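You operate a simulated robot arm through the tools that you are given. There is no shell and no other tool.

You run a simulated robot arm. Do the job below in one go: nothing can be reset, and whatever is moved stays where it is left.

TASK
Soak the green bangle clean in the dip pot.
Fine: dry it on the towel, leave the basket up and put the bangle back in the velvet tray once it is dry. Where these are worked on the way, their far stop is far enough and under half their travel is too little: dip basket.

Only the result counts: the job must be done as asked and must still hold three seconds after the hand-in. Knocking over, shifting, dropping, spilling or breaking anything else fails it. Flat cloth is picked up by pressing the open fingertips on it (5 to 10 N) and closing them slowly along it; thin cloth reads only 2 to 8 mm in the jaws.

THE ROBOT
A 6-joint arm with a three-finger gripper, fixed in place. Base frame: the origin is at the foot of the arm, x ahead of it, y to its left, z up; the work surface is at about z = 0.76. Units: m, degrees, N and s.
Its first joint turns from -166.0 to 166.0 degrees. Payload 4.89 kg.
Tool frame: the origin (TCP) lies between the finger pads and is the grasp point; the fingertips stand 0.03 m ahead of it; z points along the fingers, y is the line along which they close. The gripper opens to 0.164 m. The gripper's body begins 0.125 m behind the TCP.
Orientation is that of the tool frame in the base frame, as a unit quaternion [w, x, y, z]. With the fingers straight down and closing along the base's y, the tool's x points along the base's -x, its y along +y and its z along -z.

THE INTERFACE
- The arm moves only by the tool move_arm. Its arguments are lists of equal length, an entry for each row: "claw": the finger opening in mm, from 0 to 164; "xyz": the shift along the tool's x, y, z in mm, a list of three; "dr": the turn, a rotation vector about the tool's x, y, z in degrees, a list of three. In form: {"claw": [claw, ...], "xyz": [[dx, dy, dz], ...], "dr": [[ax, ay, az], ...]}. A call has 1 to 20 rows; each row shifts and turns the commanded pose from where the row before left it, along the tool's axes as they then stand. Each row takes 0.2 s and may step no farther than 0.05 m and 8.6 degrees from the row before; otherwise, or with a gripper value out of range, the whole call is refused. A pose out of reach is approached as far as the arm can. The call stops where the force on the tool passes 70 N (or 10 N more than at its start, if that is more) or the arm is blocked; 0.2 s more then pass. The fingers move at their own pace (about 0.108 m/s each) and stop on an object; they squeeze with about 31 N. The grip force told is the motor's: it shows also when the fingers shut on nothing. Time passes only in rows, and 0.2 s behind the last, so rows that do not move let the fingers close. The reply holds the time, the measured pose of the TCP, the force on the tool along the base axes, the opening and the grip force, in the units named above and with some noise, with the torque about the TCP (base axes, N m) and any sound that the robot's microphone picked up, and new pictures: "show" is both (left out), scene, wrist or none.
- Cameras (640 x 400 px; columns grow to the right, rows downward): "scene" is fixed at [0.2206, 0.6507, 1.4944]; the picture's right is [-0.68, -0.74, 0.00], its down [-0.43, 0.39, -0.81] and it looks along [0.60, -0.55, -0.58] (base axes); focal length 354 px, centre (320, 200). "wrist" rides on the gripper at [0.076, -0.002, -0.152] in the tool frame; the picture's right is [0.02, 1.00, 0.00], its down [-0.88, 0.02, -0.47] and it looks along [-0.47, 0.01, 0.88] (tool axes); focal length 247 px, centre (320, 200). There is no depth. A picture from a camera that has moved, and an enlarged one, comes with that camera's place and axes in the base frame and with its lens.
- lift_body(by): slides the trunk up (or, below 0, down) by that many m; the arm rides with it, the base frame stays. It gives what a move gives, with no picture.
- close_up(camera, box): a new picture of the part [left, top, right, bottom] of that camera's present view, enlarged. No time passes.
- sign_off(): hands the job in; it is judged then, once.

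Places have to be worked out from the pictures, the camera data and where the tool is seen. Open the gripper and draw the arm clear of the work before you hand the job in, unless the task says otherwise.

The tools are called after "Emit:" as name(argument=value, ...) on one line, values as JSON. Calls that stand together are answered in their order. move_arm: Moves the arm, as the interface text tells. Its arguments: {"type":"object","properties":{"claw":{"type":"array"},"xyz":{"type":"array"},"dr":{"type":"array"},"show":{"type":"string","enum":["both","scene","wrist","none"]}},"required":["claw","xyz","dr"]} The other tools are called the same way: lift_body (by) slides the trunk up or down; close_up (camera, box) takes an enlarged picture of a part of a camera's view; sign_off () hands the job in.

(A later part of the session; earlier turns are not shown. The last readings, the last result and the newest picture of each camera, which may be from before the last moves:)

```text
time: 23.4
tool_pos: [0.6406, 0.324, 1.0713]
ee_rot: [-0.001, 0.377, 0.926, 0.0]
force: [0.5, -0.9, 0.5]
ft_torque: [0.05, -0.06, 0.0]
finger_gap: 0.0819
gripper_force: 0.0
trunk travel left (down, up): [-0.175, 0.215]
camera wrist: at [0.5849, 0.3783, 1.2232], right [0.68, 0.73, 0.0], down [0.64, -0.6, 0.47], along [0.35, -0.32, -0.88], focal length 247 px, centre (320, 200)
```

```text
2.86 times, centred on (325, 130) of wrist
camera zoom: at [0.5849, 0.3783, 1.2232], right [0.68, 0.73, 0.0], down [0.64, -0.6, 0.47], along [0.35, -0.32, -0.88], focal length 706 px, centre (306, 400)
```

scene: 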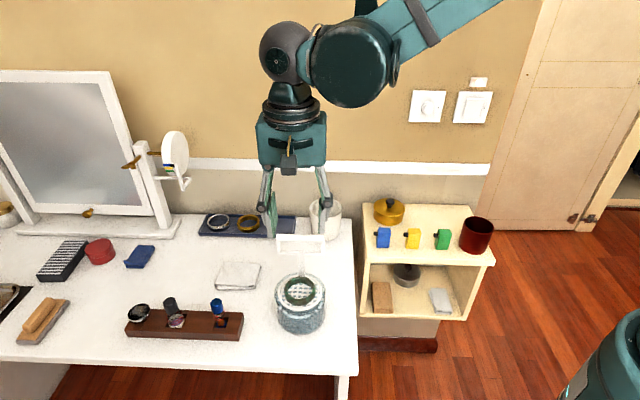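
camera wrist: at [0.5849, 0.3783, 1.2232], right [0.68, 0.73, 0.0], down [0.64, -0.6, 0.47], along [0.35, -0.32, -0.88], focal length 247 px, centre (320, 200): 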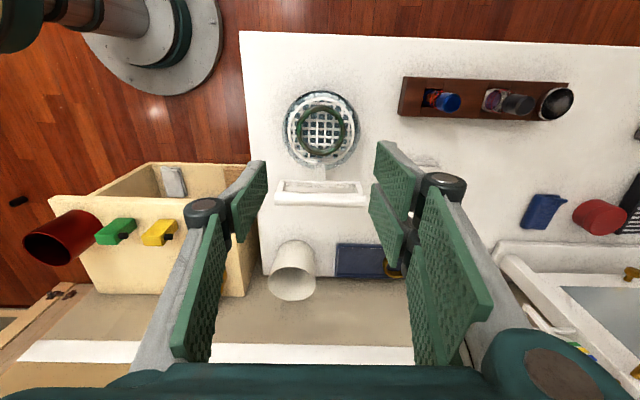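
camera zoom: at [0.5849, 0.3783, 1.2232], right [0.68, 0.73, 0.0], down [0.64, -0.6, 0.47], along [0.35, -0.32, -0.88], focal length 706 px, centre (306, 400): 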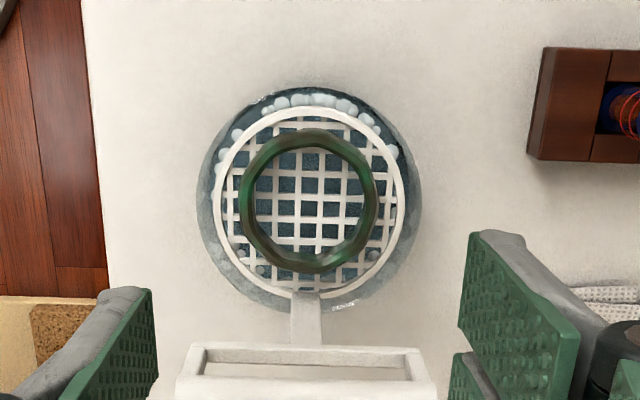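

The bangle sits on the grid inside its rim. Next I measure the handle bar closely from the wrist view before gripping it.

Emit:
close_up(camera="wrist", box=[250, 130, 400, 225])

Emit:
close_up(camera="scene", box=[268, 222, 332, 262])

```text
4.21 times, centred on (325, 178) of wrist
camera zoom: at [0.5849, 0.3783, 1.2232], right [0.68, 0.73, 0.0], down [0.64, -0.6, 0.47], along [0.35, -0.32, -0.88], focal length 1040 px, centre (299, 295)
```

zoom: 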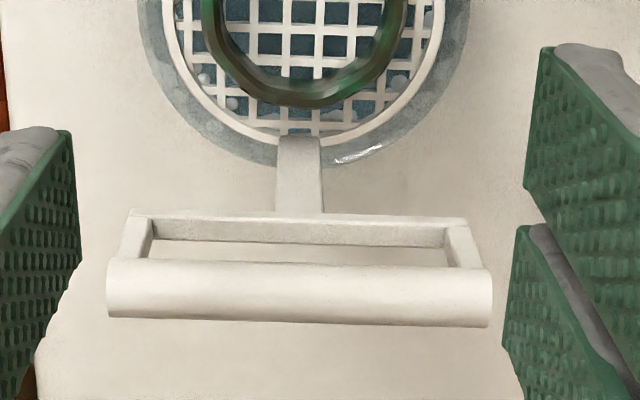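

```text
10.00 times, centred on (300, 242) of scene
camera zoom: at [0.2206, 0.6507, 1.4944], right [-0.68, -0.74, 0.0], down [-0.43, 0.39, -0.81], along [0.6, -0.55, -0.58], focal length 3542 px, centre (520, -220)
```

zoom: 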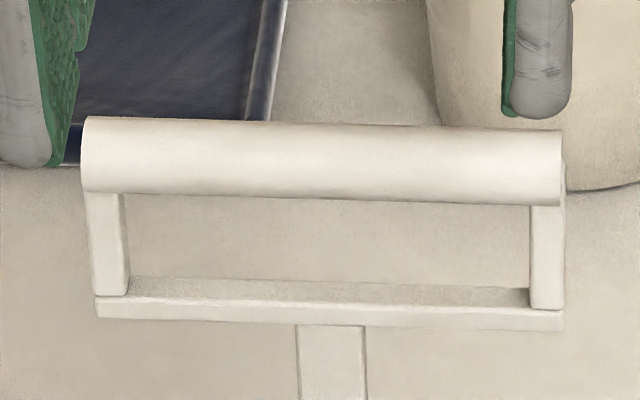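

The bar is about 16 mm thick and 106 mm long, running along the tray direction. It is centred about 58 mm beyond the bangle at z ≈ 0.965–0.97. I turn the tool -90° so the jaws close across the bar and move over it.

Emit:
move_arm(claw=[70, 60, 60, 60, 60, 60, 60, 60, 60, 60, 60, 60, 60, 60], xyz=[[0, 0, 0], [0, 0, 0], [0, 0, 0], [0, 0, 0], [0, 0, 0], [0, 0, 0], [0, 0, 0], [0, 0, 0], [0, 0, 0], [0, 0, 0], [0, 0, 0], [-1, -29, 0], [0, -29, 0], [0, 0, 0]], dr=[[0, 0, -8.2], [0, 0, -8.2], [0, 0, -8.2], [0, 0, -8.2], [0, 0, -8.2], [0, 0, -8.2], [0, 0, -8.2], [0, 0, -8.2], [0, 0, -8.2], [0, 0, -8.2], [0, 0, -8.0], [0, 0, 0], [0, 0, 0], [0, 0, 0]])

Emit:
close_up(camera="wrist", box=[220, 60, 440, 240])

```text
time: 26.4
tool_pos: [0.6844, 0.2845, 1.0709]
ee_rot: [0.001, -0.388, 0.922, 0.0]
force: [-0.1, 1.3, -0.3]
ft_torque: [-0.04, 0.02, -0.01]
finger_gap: 0.0601
gripper_force: 0.0
trunk travel left (down, up): [-0.175, 0.215]
camera wrist: at [0.6329, 0.2304, 1.2223], right [-0.73, 0.68, 0.0], down [0.6, 0.64, 0.47], along [0.32, 0.35, -0.88], focal length 247 px, centre (320, 200)
```

scene: 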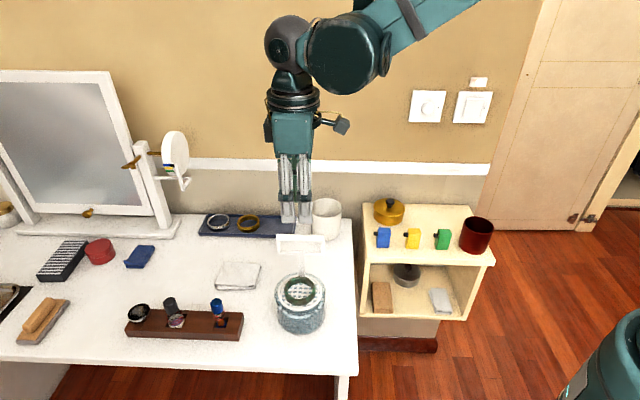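
wrist: 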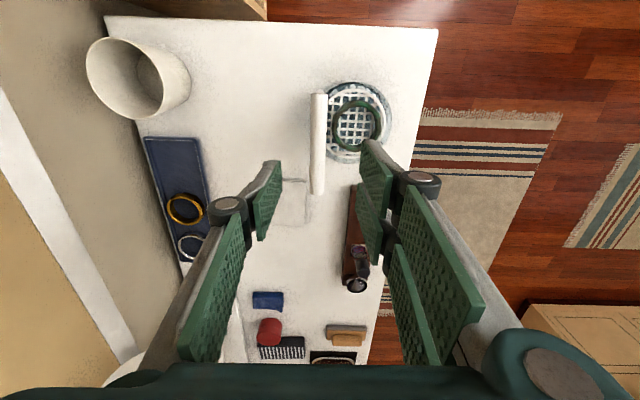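

```text
2.22 times, centred on (330, 150) of wrist
camera zoom: at [0.6329, 0.2304, 1.2223], right [-0.73, 0.68, 0.0], down [0.6, 0.64, 0.47], along [0.32, 0.35, -0.88], focal length 549 px, centre (298, 311)
```

zoom: 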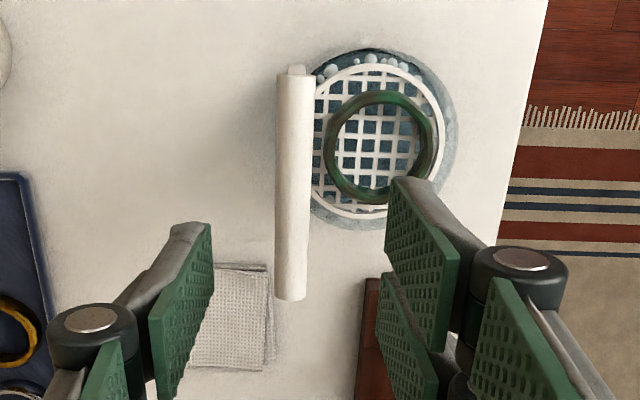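

The bar lies about 2.5 mm to the wall side of the jaw centre and runs parallel to the pads. I correct by (3, -2) mm and lower so the pads straddle it, then check before closing.

Emit:
move_arm(claw=[60, 60, 60, 60, 60], xyz=[[3, -2, 35], [0, 0, 35], [0, 0, 25], [0, 0, 10], [0, 0, 0]], dr=[[0, 0, 0], [0, 0, 0], [0, 0, 0], [0, 0, 0], [0, 0, 0]])

Emit:
close_up(camera="wrist", box=[220, 60, 440, 260])

Emit:
close_up(camera="scene", box=[250, 190, 350, 310])

```text
time: 27.6
tool_pos: [0.6846, 0.282, 0.9646]
ee_rot: [0.0, -0.388, 0.921, 0.0]
force: [0.2, -0.4, -0.1]
ft_torque: [-0.01, 0.09, -0.03]
finger_gap: 0.06
gripper_force: 0.2
trunk travel left (down, up): [-0.175, 0.215]
camera wrist: at [0.633, 0.2268, 1.1169], right [-0.73, 0.68, 0.0], down [0.6, 0.64, 0.47], along [0.32, 0.35, -0.88], focal length 247 px, centre (320, 200)
```

scene: 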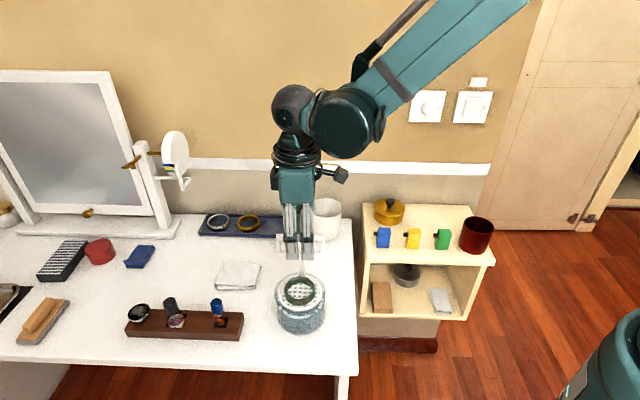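
wrist: 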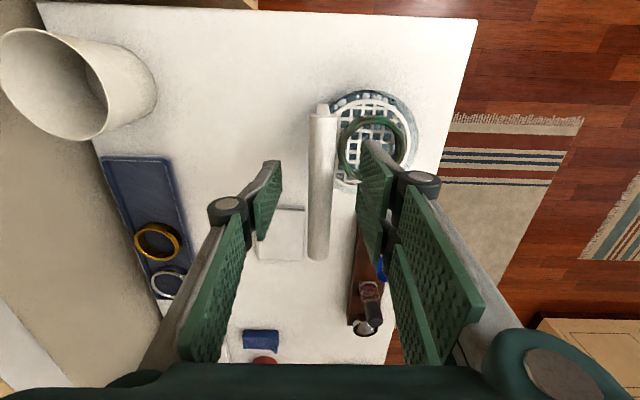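

```text
2.00 times, centred on (330, 160) of wrist
camera zoom: at [0.633, 0.2268, 1.1169], right [-0.73, 0.68, 0.0], down [0.6, 0.64, 0.47], along [0.32, 0.35, -0.88], focal length 494 px, centre (300, 280)
```

zoom: 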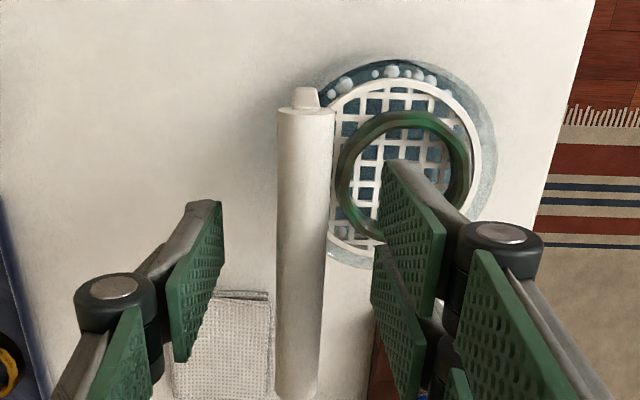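

```text
3.33 times, centred on (300, 250) of scene
camera zoom: at [0.2206, 0.6507, 1.4944], right [-0.68, -0.74, 0.0], down [-0.43, 0.39, -0.81], along [0.6, -0.55, -0.58], focal length 1181 px, centre (387, 33)
```

zoom: 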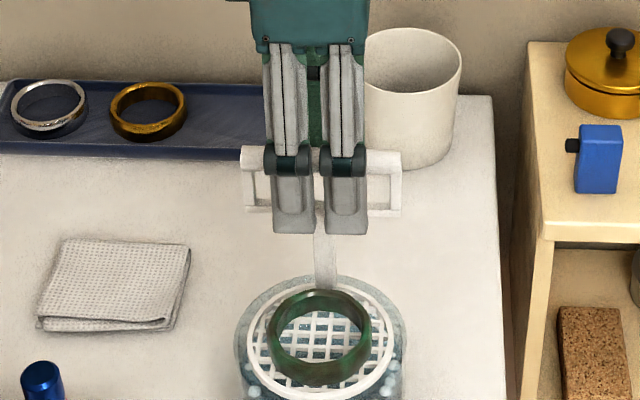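

The bar is centred between the pads with the prongs over its middle. I close on it and hold.

Emit:
move_arm(claw=[40, 20, 8, 8, 8], xyz=[[0, 0, 0], [0, 0, 0], [0, 0, 0], [0, 0, 0], [0, 0, 0]], dr=[[0, 0, 0], [0, 0, 0], [0, 0, 0], [0, 0, 0], [0, 0, 0]])

```text
time: 28.8
tool_pos: [0.6853, 0.281, 0.9667]
ee_rot: [0.0, -0.388, 0.922, 0.0]
force: [-3.6, 2.8, -2.1]
ft_torque: [0.08, -0.06, -1.35]
finger_gap: 0.0151
gripper_force: 44.9
trunk travel left (down, up): [-0.175, 0.215]
camera wrist: at [0.6327, 0.227, 1.1172], right [-0.73, 0.68, 0.0], down [0.6, 0.64, 0.47], along [0.32, 0.35, -0.88], focal length 247 px, centre (320, 200)
```

scene: 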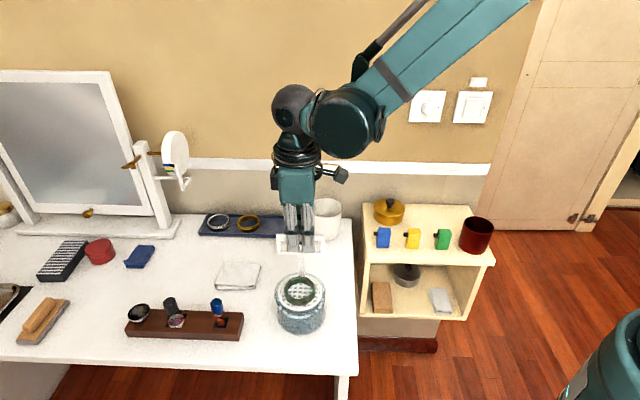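
wrist: 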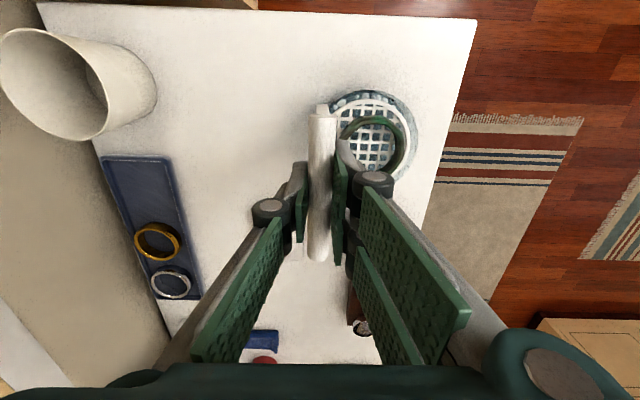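

The bar is gripped at 15 mm, but there is a small side load (4.5 N and -1.35 N m about vertical). I relieve it with a tiny shift and turn before pushing down.

Emit:
move_arm(claw=[8, 8, 8], xyz=[[0, 0.7, 0], [0, 0, 0], [0, 0, 0]], dr=[[0, 0, 0.7], [0, 0, 0], [0, 0, 0]], show="none")

```text
time: 29.6
tool_pos: [0.6866, 0.2824, 0.9639]
ee_rot: [0.0, -0.383, 0.924, 0.0]
force: [7.7, -4.8, 0.3]
ft_torque: [0.02, -0.04, 0.04]
finger_gap: 0.015
gripper_force: 45.4
trunk travel left (down, up): [-0.175, 0.215]
```

The twist is gone, but the side load now points the other way (about 9 N), so I back off 0.45 mm.

Emit:
move_arm(claw=[8, 8, 8], xyz=[[0, -0.45, 0], [0, 0, 0], [0, 0, 0]], dr=[[0, 0, 0], [0, 0, 0], [0, 0, 0]], show="none")

```text
time: 30.4
tool_pos: [0.6853, 0.2817, 0.9651]
ee_rot: [0.0, -0.383, 0.924, -0.001]
force: [6.1, -3.7, -2.1]
ft_torque: [0.06, -0.05, 0.01]
finger_gap: 0.0149
gripper_force: 44.9
trunk travel left (down, up): [-0.175, 0.215]
```

Some side load remains (about 7 N), so I ease another 0.5 mm the same way.

Emit:
move_arm(claw=[8, 8, 8], xyz=[[0, -0.5, 0], [0, 0, 0], [0, 0, 0]], dr=[[0, 0, 0], [0, 0, 0], [0, 0, 0]], show="none")

```text
time: 31.2
tool_pos: [0.6847, 0.2821, 0.9657]
ee_rot: [0.0, -0.383, 0.924, 0.001]
force: [-2.8, -1.8, -1.9]
ft_torque: [-0.06, 0.09, -0.03]
finger_gap: 0.0152
gripper_force: 45.1
trunk travel left (down, up): [-0.175, 0.215]
```

The side load is small now. I press the basket down 10 mm gently and read the force.

Emit:
move_arm(claw=[8, 8, 8, 8], xyz=[[0, 0, 3], [0, 0, 4], [0, 0, 4], [0, 0, 0]], dr=[[0, 0, 0], [0, 0, 0], [0, 0, 0], [0, 0, 0]])

Emit:
close_up(camera="scene", box=[250, 220, 350, 340])

```text
time: 32.2
tool_pos: [0.6845, 0.2808, 0.9566]
ee_rot: [-0.001, -0.382, 0.924, 0.0]
force: [-7.0, 1.6, -1.1]
ft_torque: [-0.04, 0.1, 0.0]
finger_gap: 0.0151
gripper_force: 45.1
trunk travel left (down, up): [-0.175, 0.215]
camera wrist: at [0.6321, 0.2275, 1.1076], right [-0.72, 0.69, 0.0], down [0.61, 0.64, 0.47], along [0.33, 0.34, -0.88], focal length 247 px, centre (320, 200)
```

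scene: 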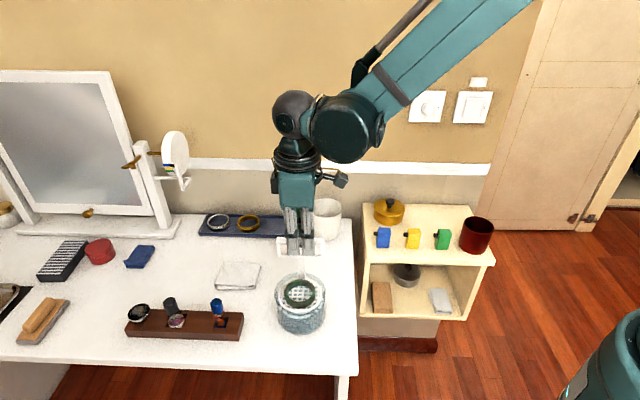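
wrist: 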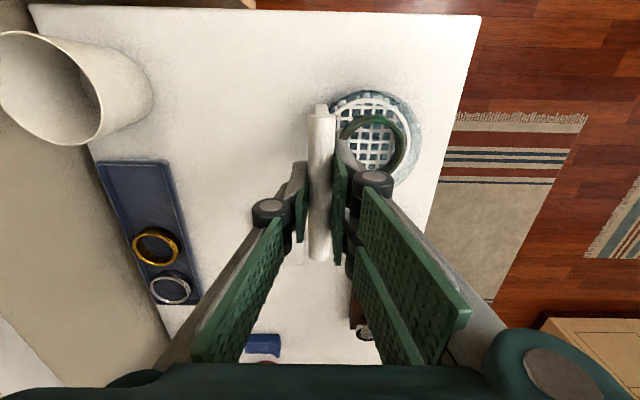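

```text
3.33 times, centred on (300, 280) of scene
camera zoom: at [0.2206, 0.6507, 1.4944], right [-0.68, -0.74, 0.0], down [-0.43, 0.39, -0.81], along [0.6, -0.55, -0.58], focal length 1181 px, centre (387, -67)
```

zoom: 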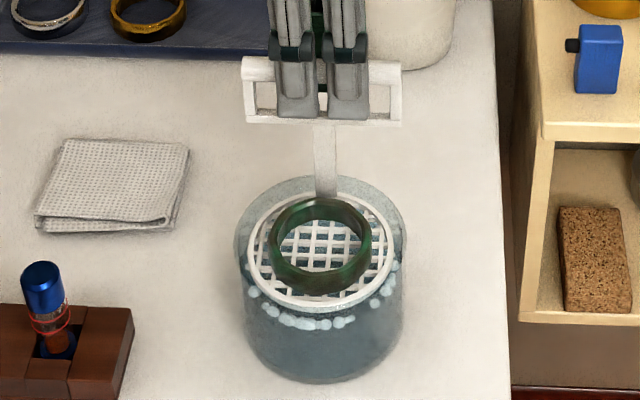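

The basket follows with almost no vertical force. I trim the side load slightly and continue down 15 mm.

Emit:
move_arm(claw=[8, 8, 8, 8, 8], xyz=[[0, 0.3, 3], [0, 0, 4], [0, 0, 4], [0, 0, 4], [0, 0, 0]], dr=[[0, 0, 0], [0, 0, 0], [0, 0, 0], [0, 0, 0], [0, 0, 0]], show="none")

Emit:
close_up(camera="scene", box=[250, 220, 350, 340])

```text
time: 33.4
tool_pos: [0.6843, 0.2817, 0.9407]
ee_rot: [0.0, -0.383, 0.924, 0.0]
force: [-5.7, 5.9, -0.3]
ft_torque: [0.15, -0.19, 0.02]
finger_gap: 0.015
gripper_force: 45.1
trunk travel left (down, up): [-0.175, 0.215]
```

```text
3.33 times, centred on (300, 280) of scene
camera zoom: at [0.2206, 0.6507, 1.4944], right [-0.68, -0.74, 0.0], down [-0.43, 0.39, -0.81], along [0.6, -0.55, -0.58], focal length 1181 px, centre (387, -67)
```

zoom: 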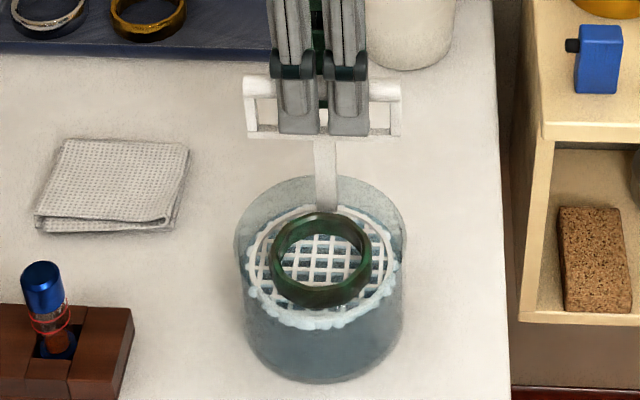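

The grid has reached the liquid's surface and the pot has not shifted. I trim 0.5 mm toward the pot and keep lowering.

Emit:
move_arm(claw=[8, 8, 8, 8, 8], xyz=[[0, 0.5, 3], [0, 0, 4], [0, 0, 4], [0, 0, 4], [0, 0, 0]], dr=[[0, 0, 0], [0, 0, 0], [0, 0, 0], [0, 0, 0], [0, 0, 0]], show="none")

Emit:
close_up(camera="scene", box=[250, 220, 350, 340])

```text
time: 34.6
tool_pos: [0.6852, 0.2819, 0.9243]
ee_rot: [0.0, -0.382, 0.924, 0.0]
force: [11.9, -0.5, -0.3]
ft_torque: [0.14, -0.16, 0.02]
finger_gap: 0.0149
gripper_force: 45.0
trunk travel left (down, up): [-0.175, 0.215]
```

```text
3.33 times, centred on (300, 280) of scene
camera zoom: at [0.2206, 0.6507, 1.4944], right [-0.68, -0.74, 0.0], down [-0.43, 0.39, -0.81], along [0.6, -0.55, -0.58], focal length 1181 px, centre (387, -67)
```

zoom: 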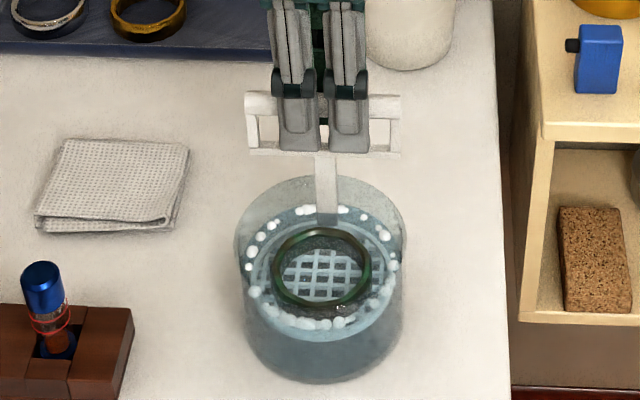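

The bangle is almost fully under after about 41 mm of travel. I trim the side load and go on down toward the far stop.

Emit:
move_arm(claw=[8, 8, 8, 8], xyz=[[-0.3, -0.3, 3], [0, 0, 3], [0, 0, 3], [0, 0, 0]], dr=[[0, 0, 0], [0, 0, 0], [0, 0, 0], [0, 0, 0]], show="none")

Emit:
close_up(camera="scene", box=[250, 220, 350, 340])

```text
time: 35.6
tool_pos: [0.6849, 0.2829, 0.9159]
ee_rot: [0.0, -0.382, 0.924, 0.0]
force: [10.7, -8.8, -1.3]
ft_torque: [-0.25, 0.2, 0.01]
finger_gap: 0.0148
gripper_force: 45.3
trunk travel left (down, up): [-0.175, 0.215]
```

```text
3.33 times, centred on (300, 280) of scene
camera zoom: at [0.2206, 0.6507, 1.4944], right [-0.68, -0.74, 0.0], down [-0.43, 0.39, -0.81], along [0.6, -0.55, -0.58], focal length 1181 px, centre (387, -67)
```

zoom: 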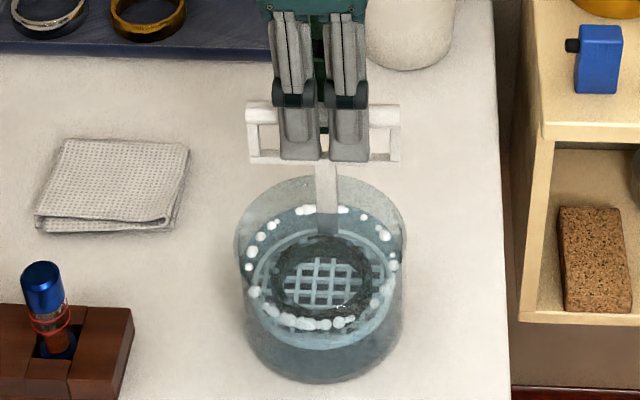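

The bangle is under the surface now. I trim 0.4 mm back and go further down toward the stop.

Emit:
move_arm(claw=[8, 8, 8, 8, 8], xyz=[[0, -0.4, 2], [0, 0, 2], [0, 0, 2], [0, 0, 2], [0, 0, 0]], dr=[[0, 0, 0], [0, 0, 0], [0, 0, 0], [0, 0, 0], [0, 0, 0]], show="none")

Emit:
close_up(camera="scene", box=[250, 220, 350, 340])

```text
time: 36.8
tool_pos: [0.684, 0.2811, 0.9065]
ee_rot: [0.0, -0.382, 0.924, 0.0]
force: [6.4, -8.6, -0.3]
ft_torque: [-0.11, 0.07, 0.02]
finger_gap: 0.015
gripper_force: 45.3
trunk travel left (down, up): [-0.175, 0.215]
```

```text
3.33 times, centred on (300, 280) of scene
camera zoom: at [0.2206, 0.6507, 1.4944], right [-0.68, -0.74, 0.0], down [-0.43, 0.39, -0.81], along [0.6, -0.55, -0.58], focal length 1181 px, centre (387, -67)
```

zoom: 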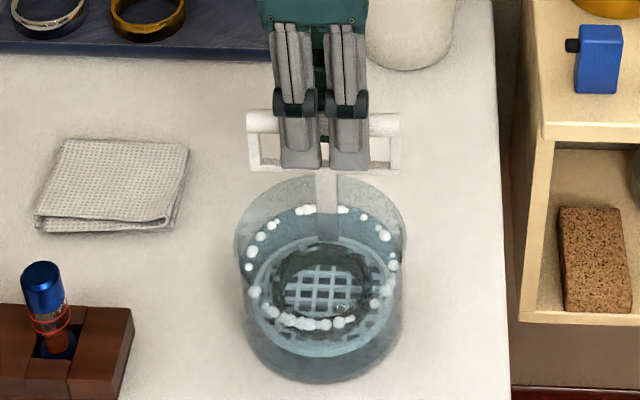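

There is still no stop, with the vertical force near zero. I trim 0.4 mm and lower 8 mm more.

Emit:
move_arm(claw=[8, 8, 8, 8, 8], xyz=[[0, -0.4, 2], [0, 0, 2], [0, 0, 2], [0, 0, 2], [0, 0, 0]], dr=[[0, 0, 0], [0, 0, 0], [0, 0, 0], [0, 0, 0], [0, 0, 0]], show="none")

Emit:
close_up(camera="scene", box=[250, 220, 350, 340])

```text
time: 38.0
tool_pos: [0.6856, 0.2818, 0.899]
ee_rot: [0.0, -0.383, 0.924, 0.0]
force: [3.1, 3.7, -1.7]
ft_torque: [0.26, -0.19, -0.04]
finger_gap: 0.015
gripper_force: 45.1
trunk travel left (down, up): [-0.175, 0.215]
```

```text
3.33 times, centred on (300, 280) of scene
camera zoom: at [0.2206, 0.6507, 1.4944], right [-0.68, -0.74, 0.0], down [-0.43, 0.39, -0.81], along [0.6, -0.55, -0.58], focal length 1181 px, centre (387, -67)
```

zoom: 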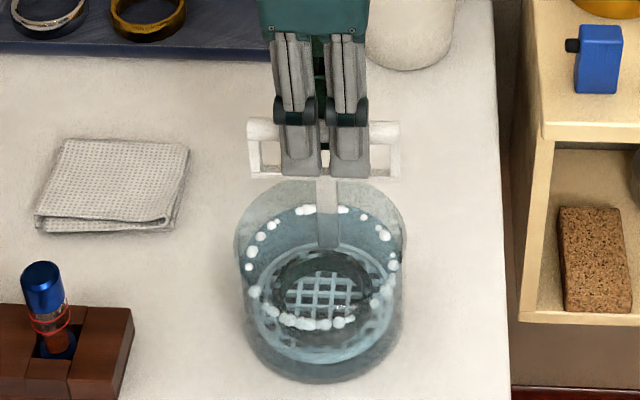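

The side load is low and the travel is about 66 mm. I go a few millimetres further, watching for the stop.

Emit:
move_arm(claw=[8, 8, 8, 8], xyz=[[0, 0, 1.5], [0, 0, 1.5], [0, 0, 1.5], [0, 0, 0]], dr=[[0, 0, 0], [0, 0, 0], [0, 0, 0], [0, 0, 0]], show="none")

Emit:
close_up(camera="scene", box=[250, 220, 350, 340])

```text
time: 39.0
tool_pos: [0.6851, 0.282, 0.8945]
ee_rot: [0.0, -0.382, 0.924, 0.0]
force: [4.6, 9.8, 5.5]
ft_torque: [-0.07, 0.12, -0.05]
finger_gap: 0.015
gripper_force: 45.2
trunk travel left (down, up): [-0.175, 0.215]
```

```text
3.33 times, centred on (300, 280) of scene
camera zoom: at [0.2206, 0.6507, 1.4944], right [-0.68, -0.74, 0.0], down [-0.43, 0.39, -0.81], along [0.6, -0.55, -0.58], focal length 1181 px, centre (387, -67)
```

zoom: 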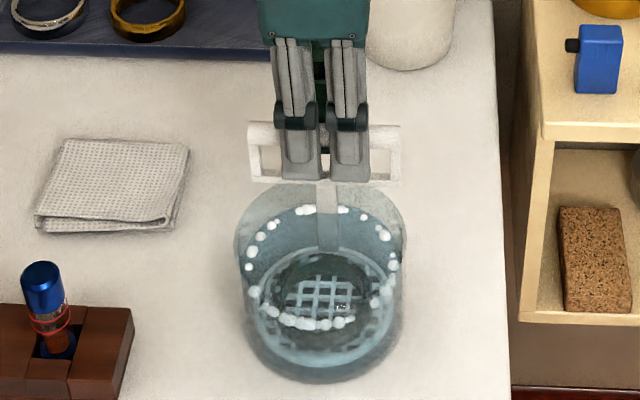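

The vertical force rose to 5.5 N, which looks like the far stop. I trim the side load and press 1 mm more to confirm.

Emit:
move_arm(claw=[8, 8, 8], xyz=[[-0.5, 0.1, 1], [0, 0, 0], [0, 0, 0]], dr=[[0, 0, 0], [0, 0, 0], [0, 0, 0]], show="none")

```text
time: 39.8
tool_pos: [0.6851, 0.2819, 0.894]
ee_rot: [-0.001, -0.382, 0.924, -0.001]
force: [-3.3, 8.1, 19.2]
ft_torque: [-0.19, 0.21, -0.04]
finger_gap: 0.0148
gripper_force: 45.7
trunk travel left (down, up): [-0.175, 0.215]
```

The force jumped to 19 N, so the basket is at its far stop. I ease off the extra press and hold it down to soak.

Emit:
move_arm(claw=[8, 8, 8, 8, 8, 8, 8, 8, 8, 8, 8, 8, 8, 8, 8, 8, 8, 8, 8, 8], xyz=[[0, 0.2, -0.8], [0, 0, 0], [0, 0, 0], [0, 0, 0], [0, 0, 0], [0, 0, 0], [0, 0, 0], [0, 0, 0], [0, 0, 0], [0, 0, 0], [0, 0, 0], [0, 0, 0], [0, 0, 0], [0, 0, 0], [0, 0, 0], [0, 0, 0], [0, 0, 0], [0, 0, 0], [0, 0, 0], [0, 0, 0]], dr=[[0, 0, 0], [0, 0, 0], [0, 0, 0], [0, 0, 0], [0, 0, 0], [0, 0, 0], [0, 0, 0], [0, 0, 0], [0, 0, 0], [0, 0, 0], [0, 0, 0], [0, 0, 0], [0, 0, 0], [0, 0, 0], [0, 0, 0], [0, 0, 0], [0, 0, 0], [0, 0, 0], [0, 0, 0], [0, 0, 0]])

Emit:
close_up(camera="wrist", box=[290, 60, 450, 220])

Emit:
close_up(camera="scene", box=[260, 250, 340, 340])

```text
time: 44.0
tool_pos: [0.6846, 0.2821, 0.895]
ee_rot: [0.0, -0.383, 0.924, 0.0]
force: [-17.9, 3.6, -1.1]
ft_torque: [-0.02, 0.06, 0.02]
finger_gap: 0.0147
gripper_force: 45.1
trunk travel left (down, up): [-0.175, 0.215]
camera wrist: at [0.632, 0.2276, 1.0474], right [-0.72, 0.69, 0.0], down [0.61, 0.64, 0.47], along [0.33, 0.34, -0.88], focal length 247 px, centre (320, 200)
```

scene: 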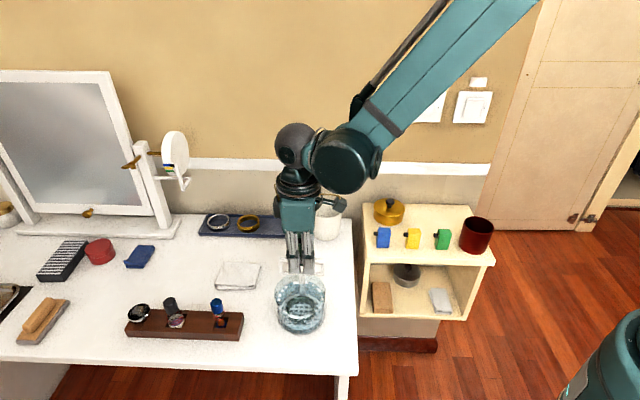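
wrist: 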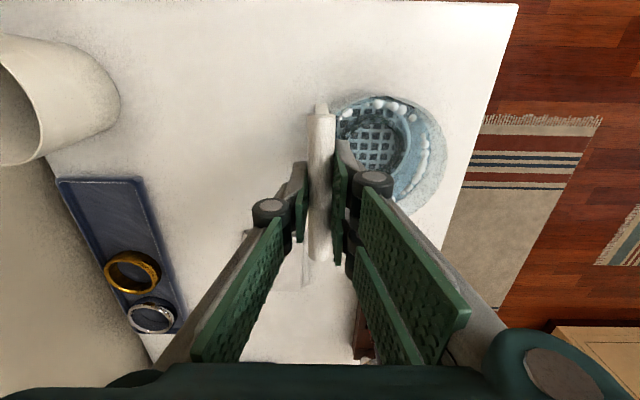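

```text
2.50 times, centred on (370, 140) of wrist
camera zoom: at [0.632, 0.2276, 1.0474], right [-0.72, 0.69, 0.0], down [0.61, 0.64, 0.47], along [0.33, 0.34, -0.88], focal length 617 px, centre (195, 350)
```

zoom: 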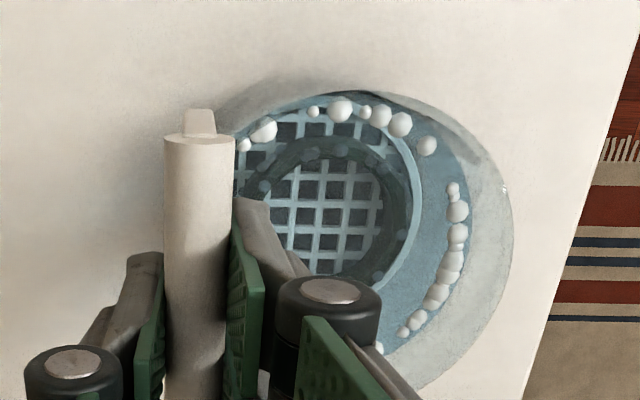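

```text
4.44 times, centred on (300, 295) of scene
camera zoom: at [0.2206, 0.6507, 1.4944], right [-0.68, -0.74, 0.0], down [-0.43, 0.39, -0.81], along [0.6, -0.55, -0.58], focal length 1574 px, centre (409, -222)
```

zoom: 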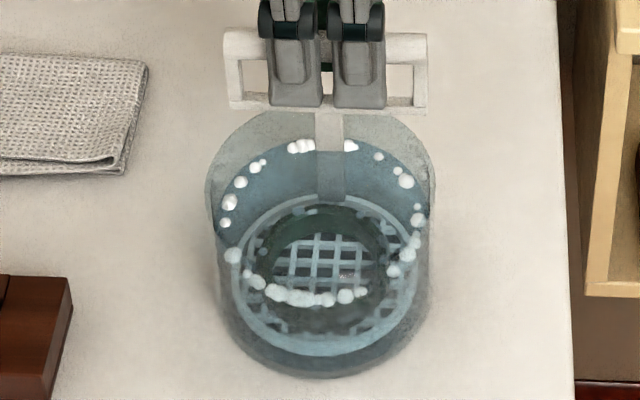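

The bangle is well under the liquid, but the grip carries a wandering side load of about 18 N. I loosen the jaws around the bar so nothing is strained and let it soak with the basket at its stop.

Emit:
move_arm(claw=[16, 20, 26, 26, 26, 26, 26, 26, 26, 26, 26, 26, 26, 26, 26, 26, 26, 26, 26, 26], xyz=[[0, 0.3, 0], [0, 0, 0], [0, 0, 0], [0, 0, 0], [0, 0, 0], [0, 0, 0], [0, 0, 0], [0, 0, 0], [0, 0, 0], [0, 0, 0], [0, 0, 0], [0, 0, 0], [0, 0, 0], [0, 0, 0], [0, 0, 0], [0, 0, 0], [0, 0, 0], [0, 0, 0], [0, 0, 0], [0, 0, 0]], dr=[[0, 0, 0], [0, 0, 0], [0, 0, 0], [0, 0, 0], [0, 0, 0], [0, 0, 0], [0, 0, 0], [0, 0, 0], [0, 0, 0], [0, 0, 0], [0, 0, 0], [0, 0, 0], [0, 0, 0], [0, 0, 0], [0, 0, 0], [0, 0, 0], [0, 0, 0], [0, 0, 0], [0, 0, 0], [0, 0, 0]])

Emit:
close_up(camera="wrist", box=[290, 60, 450, 220])

Emit:
close_up(camera="scene", box=[260, 250, 340, 340])

```text
time: 48.2
tool_pos: [0.6855, 0.2824, 0.8941]
ee_rot: [0.0, -0.383, 0.924, 0.0]
force: [-0.4, -0.2, -0.9]
ft_torque: [0.02, -0.02, -0.01]
finger_gap: 0.026
gripper_force: 0.1
trunk travel left (down, up): [-0.175, 0.215]
camera wrist: at [0.6322, 0.2278, 1.0469], right [-0.72, 0.69, 0.0], down [0.61, 0.64, 0.47], along [0.33, 0.34, -0.88], focal length 247 px, centre (320, 200)
```

scene: 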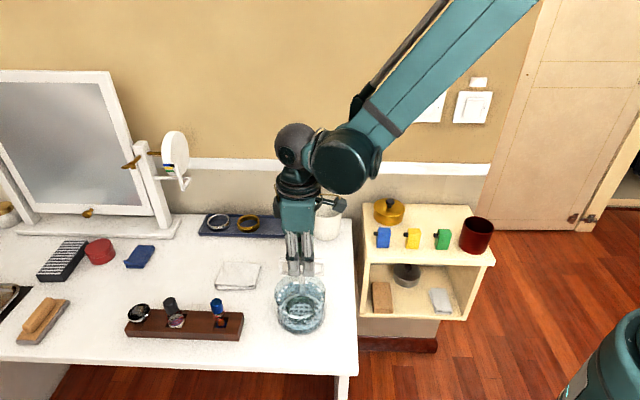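
wrist: 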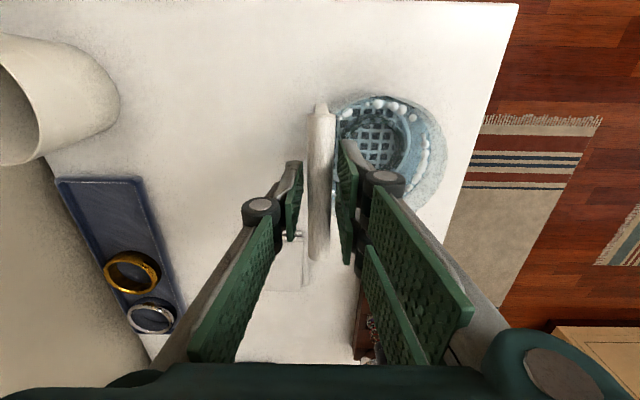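

```text
2.50 times, centred on (370, 140) of wrist
camera zoom: at [0.6322, 0.2278, 1.0469], right [-0.72, 0.69, 0.0], down [0.61, 0.64, 0.47], along [0.33, 0.34, -0.88], focal length 617 px, centre (195, 350)
```

zoom: 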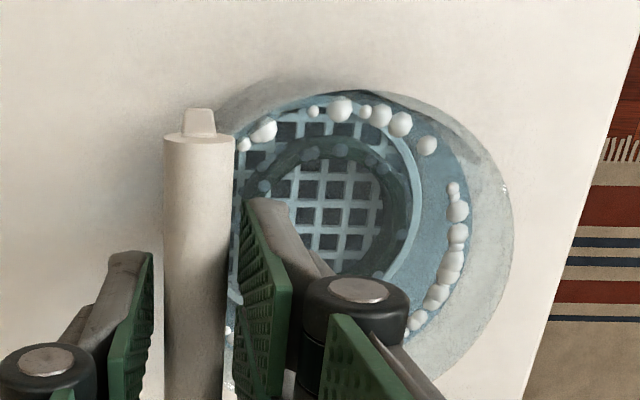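

```text
4.44 times, centred on (300, 295) of scene
camera zoom: at [0.2206, 0.6507, 1.4944], right [-0.68, -0.74, 0.0], down [-0.43, 0.39, -0.81], along [0.6, -0.55, -0.58], focal length 1574 px, centre (409, -222)
```

zoom: 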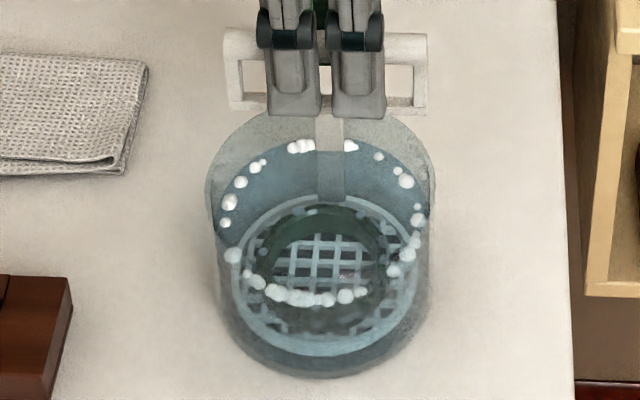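

The basket stays down by itself and the tool is unloaded. I let it soak longer and then compare the bangle's look.

Emit:
move_arm(claw=[26, 26, 26, 26, 26, 26, 26, 26, 26, 26, 26, 26, 26, 26, 26, 26, 26, 26, 26, 26], xyz=[[0, 0, 0], [0, 0, 0], [0, 0, 0], [0, 0, 0], [0, 0, 0], [0, 0, 0], [0, 0, 0], [0, 0, 0], [0, 0, 0], [0, 0, 0], [0, 0, 0], [0, 0, 0], [0, 0, 0], [0, 0, 0], [0, 0, 0], [0, 0, 0], [0, 0, 0], [0, 0, 0], [0, 0, 0], [0, 0, 0]], dr=[[0, 0, 0], [0, 0, 0], [0, 0, 0], [0, 0, 0], [0, 0, 0], [0, 0, 0], [0, 0, 0], [0, 0, 0], [0, 0, 0], [0, 0, 0], [0, 0, 0], [0, 0, 0], [0, 0, 0], [0, 0, 0], [0, 0, 0], [0, 0, 0], [0, 0, 0], [0, 0, 0], [0, 0, 0], [0, 0, 0]], show="none")

Emit:
move_arm(claw=[26, 26, 26, 26, 26, 26, 26, 26, 26, 26, 26, 26, 26, 26, 26, 26, 26, 26, 26, 26], xyz=[[0, 0, 0], [0, 0, 0], [0, 0, 0], [0, 0, 0], [0, 0, 0], [0, 0, 0], [0, 0, 0], [0, 0, 0], [0, 0, 0], [0, 0, 0], [0, 0, 0], [0, 0, 0], [0, 0, 0], [0, 0, 0], [0, 0, 0], [0, 0, 0], [0, 0, 0], [0, 0, 0], [0, 0, 0], [0, 0, 0]], dr=[[0, 0, 0], [0, 0, 0], [0, 0, 0], [0, 0, 0], [0, 0, 0], [0, 0, 0], [0, 0, 0], [0, 0, 0], [0, 0, 0], [0, 0, 0], [0, 0, 0], [0, 0, 0], [0, 0, 0], [0, 0, 0], [0, 0, 0], [0, 0, 0], [0, 0, 0], [0, 0, 0], [0, 0, 0], [0, 0, 0]], show="none")

Emit:
close_up(camera="wrist", box=[330, 80, 430, 190])

Emit:
close_up(camera="scene", box=[260, 250, 340, 340])

```text
time: 52.4
tool_pos: [0.6842, 0.2826, 0.8949]
ee_rot: [0.0, -0.383, 0.924, 0.0]
force: [0.4, 1.3, -0.4]
ft_torque: [-0.03, 0.01, 0.05]
finger_gap: 0.0261
gripper_force: 0.1
trunk travel left (down, up): [-0.175, 0.215]
```

```text
time: 56.6
tool_pos: [0.685, 0.2828, 0.8951]
ee_rot: [0.0, -0.383, 0.924, 0.0]
force: [0.9, 0.3, -0.1]
ft_torque: [0.01, -0.04, 0.04]
finger_gap: 0.026
gripper_force: 0.2
trunk travel left (down, up): [-0.175, 0.215]
```

```text
3.64 times, centred on (380, 135) of wrist
camera zoom: at [0.6322, 0.2278, 1.0469], right [-0.72, 0.69, 0.0], down [0.61, 0.64, 0.47], along [0.33, 0.34, -0.88], focal length 898 px, centre (102, 436)
```

zoom: 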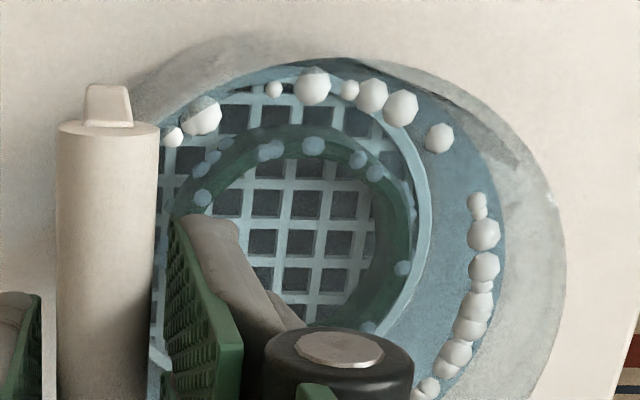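

```text
4.44 times, centred on (300, 295) of scene
camera zoom: at [0.2206, 0.6507, 1.4944], right [-0.68, -0.74, 0.0], down [-0.43, 0.39, -0.81], along [0.6, -0.55, -0.58], focal length 1574 px, centre (409, -222)
```

zoom: 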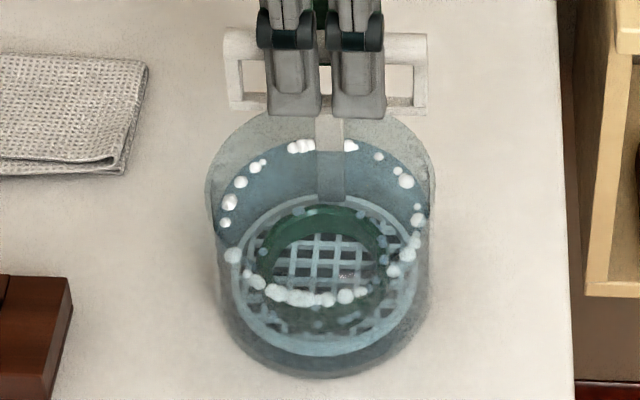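

The bangle is turning greener and bubbles are working on it, so the cleaning is progressing. I keep soaking and compare again.

Emit:
move_arm(claw=[26, 26, 26, 26, 26, 26, 26, 26, 26, 26, 26, 26, 26, 26, 26, 26, 26, 26, 26, 26], xyz=[[0, 0, 0], [0, 0, 0], [0, 0, 0], [0, 0, 0], [0, 0, 0], [0, 0, 0], [0, 0, 0], [0, 0, 0], [0, 0, 0], [0, 0, 0], [0, 0, 0], [0, 0, 0], [0, 0, 0], [0, 0, 0], [0, 0, 0], [0, 0, 0], [0, 0, 0], [0, 0, 0], [0, 0, 0], [0, 0, 0]], dr=[[0, 0, 0], [0, 0, 0], [0, 0, 0], [0, 0, 0], [0, 0, 0], [0, 0, 0], [0, 0, 0], [0, 0, 0], [0, 0, 0], [0, 0, 0], [0, 0, 0], [0, 0, 0], [0, 0, 0], [0, 0, 0], [0, 0, 0], [0, 0, 0], [0, 0, 0], [0, 0, 0], [0, 0, 0], [0, 0, 0]], show="none")

Emit:
close_up(camera="wrist", box=[330, 80, 430, 190])

Emit:
close_up(camera="scene", box=[260, 250, 340, 340])

```text
time: 60.8
tool_pos: [0.6852, 0.2821, 0.8945]
ee_rot: [0.0, -0.383, 0.924, 0.001]
force: [-0.2, -0.2, 0.1]
ft_torque: [-0.03, 0.02, -0.04]
finger_gap: 0.026
gripper_force: 0.1
trunk travel left (down, up): [-0.175, 0.215]
```

```text
3.64 times, centred on (380, 135) of wrist
camera zoom: at [0.6322, 0.2278, 1.0469], right [-0.72, 0.69, 0.0], down [0.61, 0.64, 0.47], along [0.33, 0.34, -0.88], focal length 898 px, centre (102, 436)
```

zoom: 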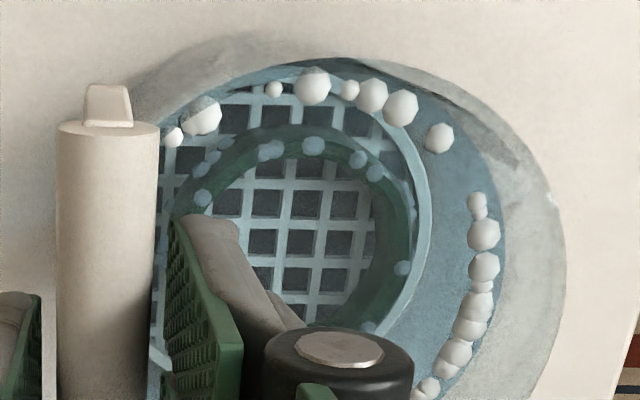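

```text
4.44 times, centred on (300, 295) of scene
camera zoom: at [0.2206, 0.6507, 1.4944], right [-0.68, -0.74, 0.0], down [-0.43, 0.39, -0.81], along [0.6, -0.55, -0.58], focal length 1574 px, centre (409, -222)
```

zoom: 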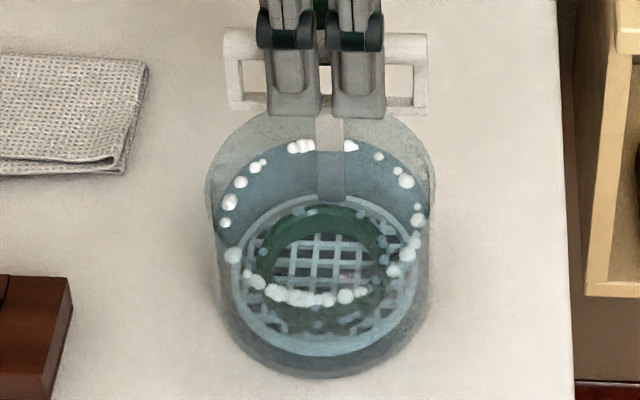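

The change has slowed. I soak another 8 seconds to be safe and check whether it still alters.

Emit:
move_arm(claw=[26, 26, 26, 26, 26, 26, 26, 26, 26, 26, 26, 26, 26, 26, 26, 26, 26, 26, 26, 26], xyz=[[0, 0, 0], [0, 0, 0], [0, 0, 0], [0, 0, 0], [0, 0, 0], [0, 0, 0], [0, 0, 0], [0, 0, 0], [0, 0, 0], [0, 0, 0], [0, 0, 0], [0, 0, 0], [0, 0, 0], [0, 0, 0], [0, 0, 0], [0, 0, 0], [0, 0, 0], [0, 0, 0], [0, 0, 0], [0, 0, 0]], dr=[[0, 0, 0], [0, 0, 0], [0, 0, 0], [0, 0, 0], [0, 0, 0], [0, 0, 0], [0, 0, 0], [0, 0, 0], [0, 0, 0], [0, 0, 0], [0, 0, 0], [0, 0, 0], [0, 0, 0], [0, 0, 0], [0, 0, 0], [0, 0, 0], [0, 0, 0], [0, 0, 0], [0, 0, 0], [0, 0, 0]], show="none")

Emit:
move_arm(claw=[26, 26, 26, 26, 26, 26, 26, 26, 26, 26, 26, 26, 26, 26, 26, 26, 26, 26, 26, 26], xyz=[[0, 0, 0], [0, 0, 0], [0, 0, 0], [0, 0, 0], [0, 0, 0], [0, 0, 0], [0, 0, 0], [0, 0, 0], [0, 0, 0], [0, 0, 0], [0, 0, 0], [0, 0, 0], [0, 0, 0], [0, 0, 0], [0, 0, 0], [0, 0, 0], [0, 0, 0], [0, 0, 0], [0, 0, 0], [0, 0, 0]], dr=[[0, 0, 0], [0, 0, 0], [0, 0, 0], [0, 0, 0], [0, 0, 0], [0, 0, 0], [0, 0, 0], [0, 0, 0], [0, 0, 0], [0, 0, 0], [0, 0, 0], [0, 0, 0], [0, 0, 0], [0, 0, 0], [0, 0, 0], [0, 0, 0], [0, 0, 0], [0, 0, 0], [0, 0, 0], [0, 0, 0]], show="none")

Emit:
close_up(camera="wrist", box=[330, 80, 430, 190])

Emit:
close_up(camera="scene", box=[260, 250, 340, 340])

```text
time: 65.0
tool_pos: [0.6843, 0.2821, 0.8944]
ee_rot: [0.0, -0.383, 0.924, 0.0]
force: [-1.0, 0.6, -0.1]
ft_torque: [-0.03, 0.0, 0.01]
finger_gap: 0.0262
gripper_force: 0.0
trunk travel left (down, up): [-0.175, 0.215]
```

```text
time: 69.2
tool_pos: [0.6847, 0.2816, 0.8953]
ee_rot: [0.0, -0.382, 0.924, 0.0]
force: [0.4, 0.4, 0.9]
ft_torque: [-0.03, 0.02, 0.01]
finger_gap: 0.0258
gripper_force: 0.0
trunk travel left (down, up): [-0.175, 0.215]
```

```text
3.64 times, centred on (380, 135) of wrist
camera zoom: at [0.6322, 0.2277, 1.0469], right [-0.72, 0.69, 0.0], down [0.61, 0.64, 0.47], along [0.33, 0.34, -0.88], focal length 898 px, centre (102, 436)
```

zoom: 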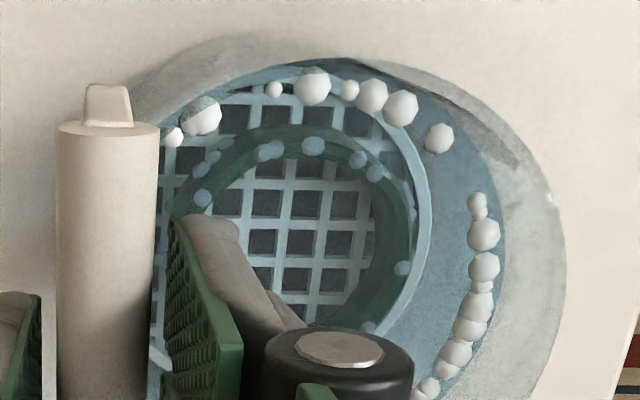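

```text
4.44 times, centred on (300, 295) of scene
camera zoom: at [0.2206, 0.6507, 1.4944], right [-0.68, -0.74, 0.0], down [-0.43, 0.39, -0.81], along [0.6, -0.55, -0.58], focal length 1574 px, centre (409, -222)
```

zoom: 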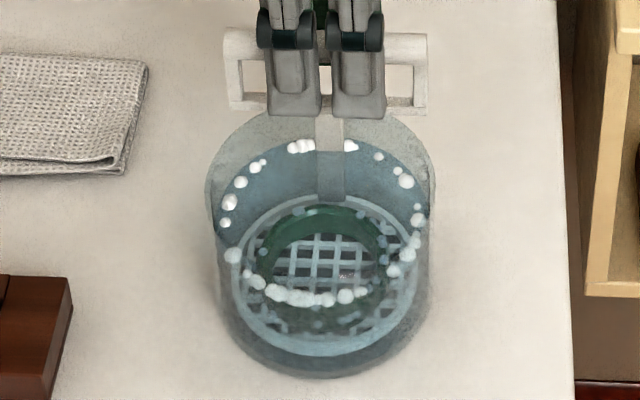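

The look no longer changes, so I take the soak as done (over 25 s under). I close on the bar again and read the side load before lifting.

Emit:
move_arm(claw=[20, 12, 8, 8, 8], xyz=[[0, 0, 0], [0, 0, 0], [0, 0, 0], [0, 0, 0], [0, 0, 0]], dr=[[0, 0, 0], [0, 0, 0], [0, 0, 0], [0, 0, 0], [0, 0, 0]], show="none")

```text
time: 70.4
tool_pos: [0.685, 0.2826, 0.8945]
ee_rot: [-0.001, -0.382, 0.924, -0.001]
force: [-0.1, -0.3, -1.3]
ft_torque: [0.02, -0.01, 0.0]
finger_gap: 0.0148
gripper_force: 45.7
trunk travel left (down, up): [-0.175, 0.215]
```

The grip is firm with no side load. I lift the basket 20 mm smoothly and check.

Emit:
move_arm(claw=[8, 8, 8, 8, 8, 8], xyz=[[0, 0, -3], [0, 0, -4], [0, 0, -4], [0, 0, -4], [0, 0, -5], [0, 0, 0]], dr=[[0, 0, 0], [0, 0, 0], [0, 0, 0], [0, 0, 0], [0, 0, 0], [0, 0, 0]], show="none")

Emit:
close_up(camera="scene", box=[260, 230, 340, 340])

```text
time: 71.8
tool_pos: [0.6843, 0.2804, 0.9145]
ee_rot: [0.0, -0.383, 0.924, -0.001]
force: [0.9, -3.7, -1.4]
ft_torque: [0.06, -0.04, 0.0]
finger_gap: 0.0147
gripper_force: 45.0
trunk travel left (down, up): [-0.175, 0.215]
```

```text
3.64 times, centred on (300, 285) of scene
camera zoom: at [0.2206, 0.6507, 1.4944], right [-0.68, -0.74, 0.0], down [-0.43, 0.39, -0.81], along [0.6, -0.55, -0.58], focal length 1288 px, centre (393, -109)
```

zoom: 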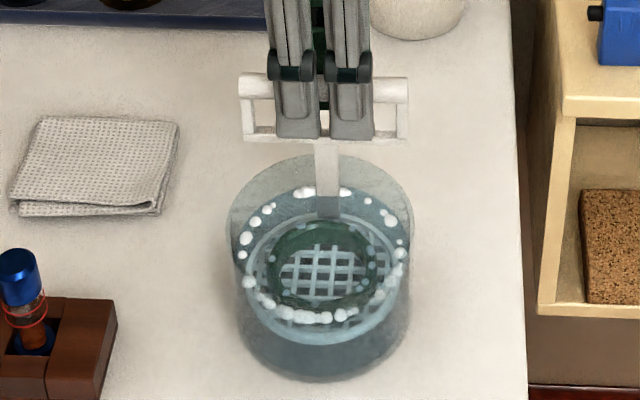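

The basket rises cleanly and the bangle is bright green. I lift another 24 mm, then check the load.

Emit:
move_arm(claw=[8, 8, 8, 8, 8, 8, 8], xyz=[[0, 0, -4], [0, 0, -4], [0, 0, -4], [0, 0, -4], [0, 0, -4], [0, 0, -4], [0, 0, 0]], dr=[[0, 0, 0], [0, 0, 0], [0, 0, 0], [0, 0, 0], [0, 0, 0], [0, 0, 0], [0, 0, 0]], show="none")

```text
time: 73.4
tool_pos: [0.6852, 0.2815, 0.9385]
ee_rot: [0.0, -0.382, 0.924, 0.001]
force: [-16.1, -1.6, -3.0]
ft_torque: [-0.06, 0.09, 0.04]
finger_gap: 0.015
gripper_force: 45.4
trunk travel left (down, up): [-0.175, 0.215]
```

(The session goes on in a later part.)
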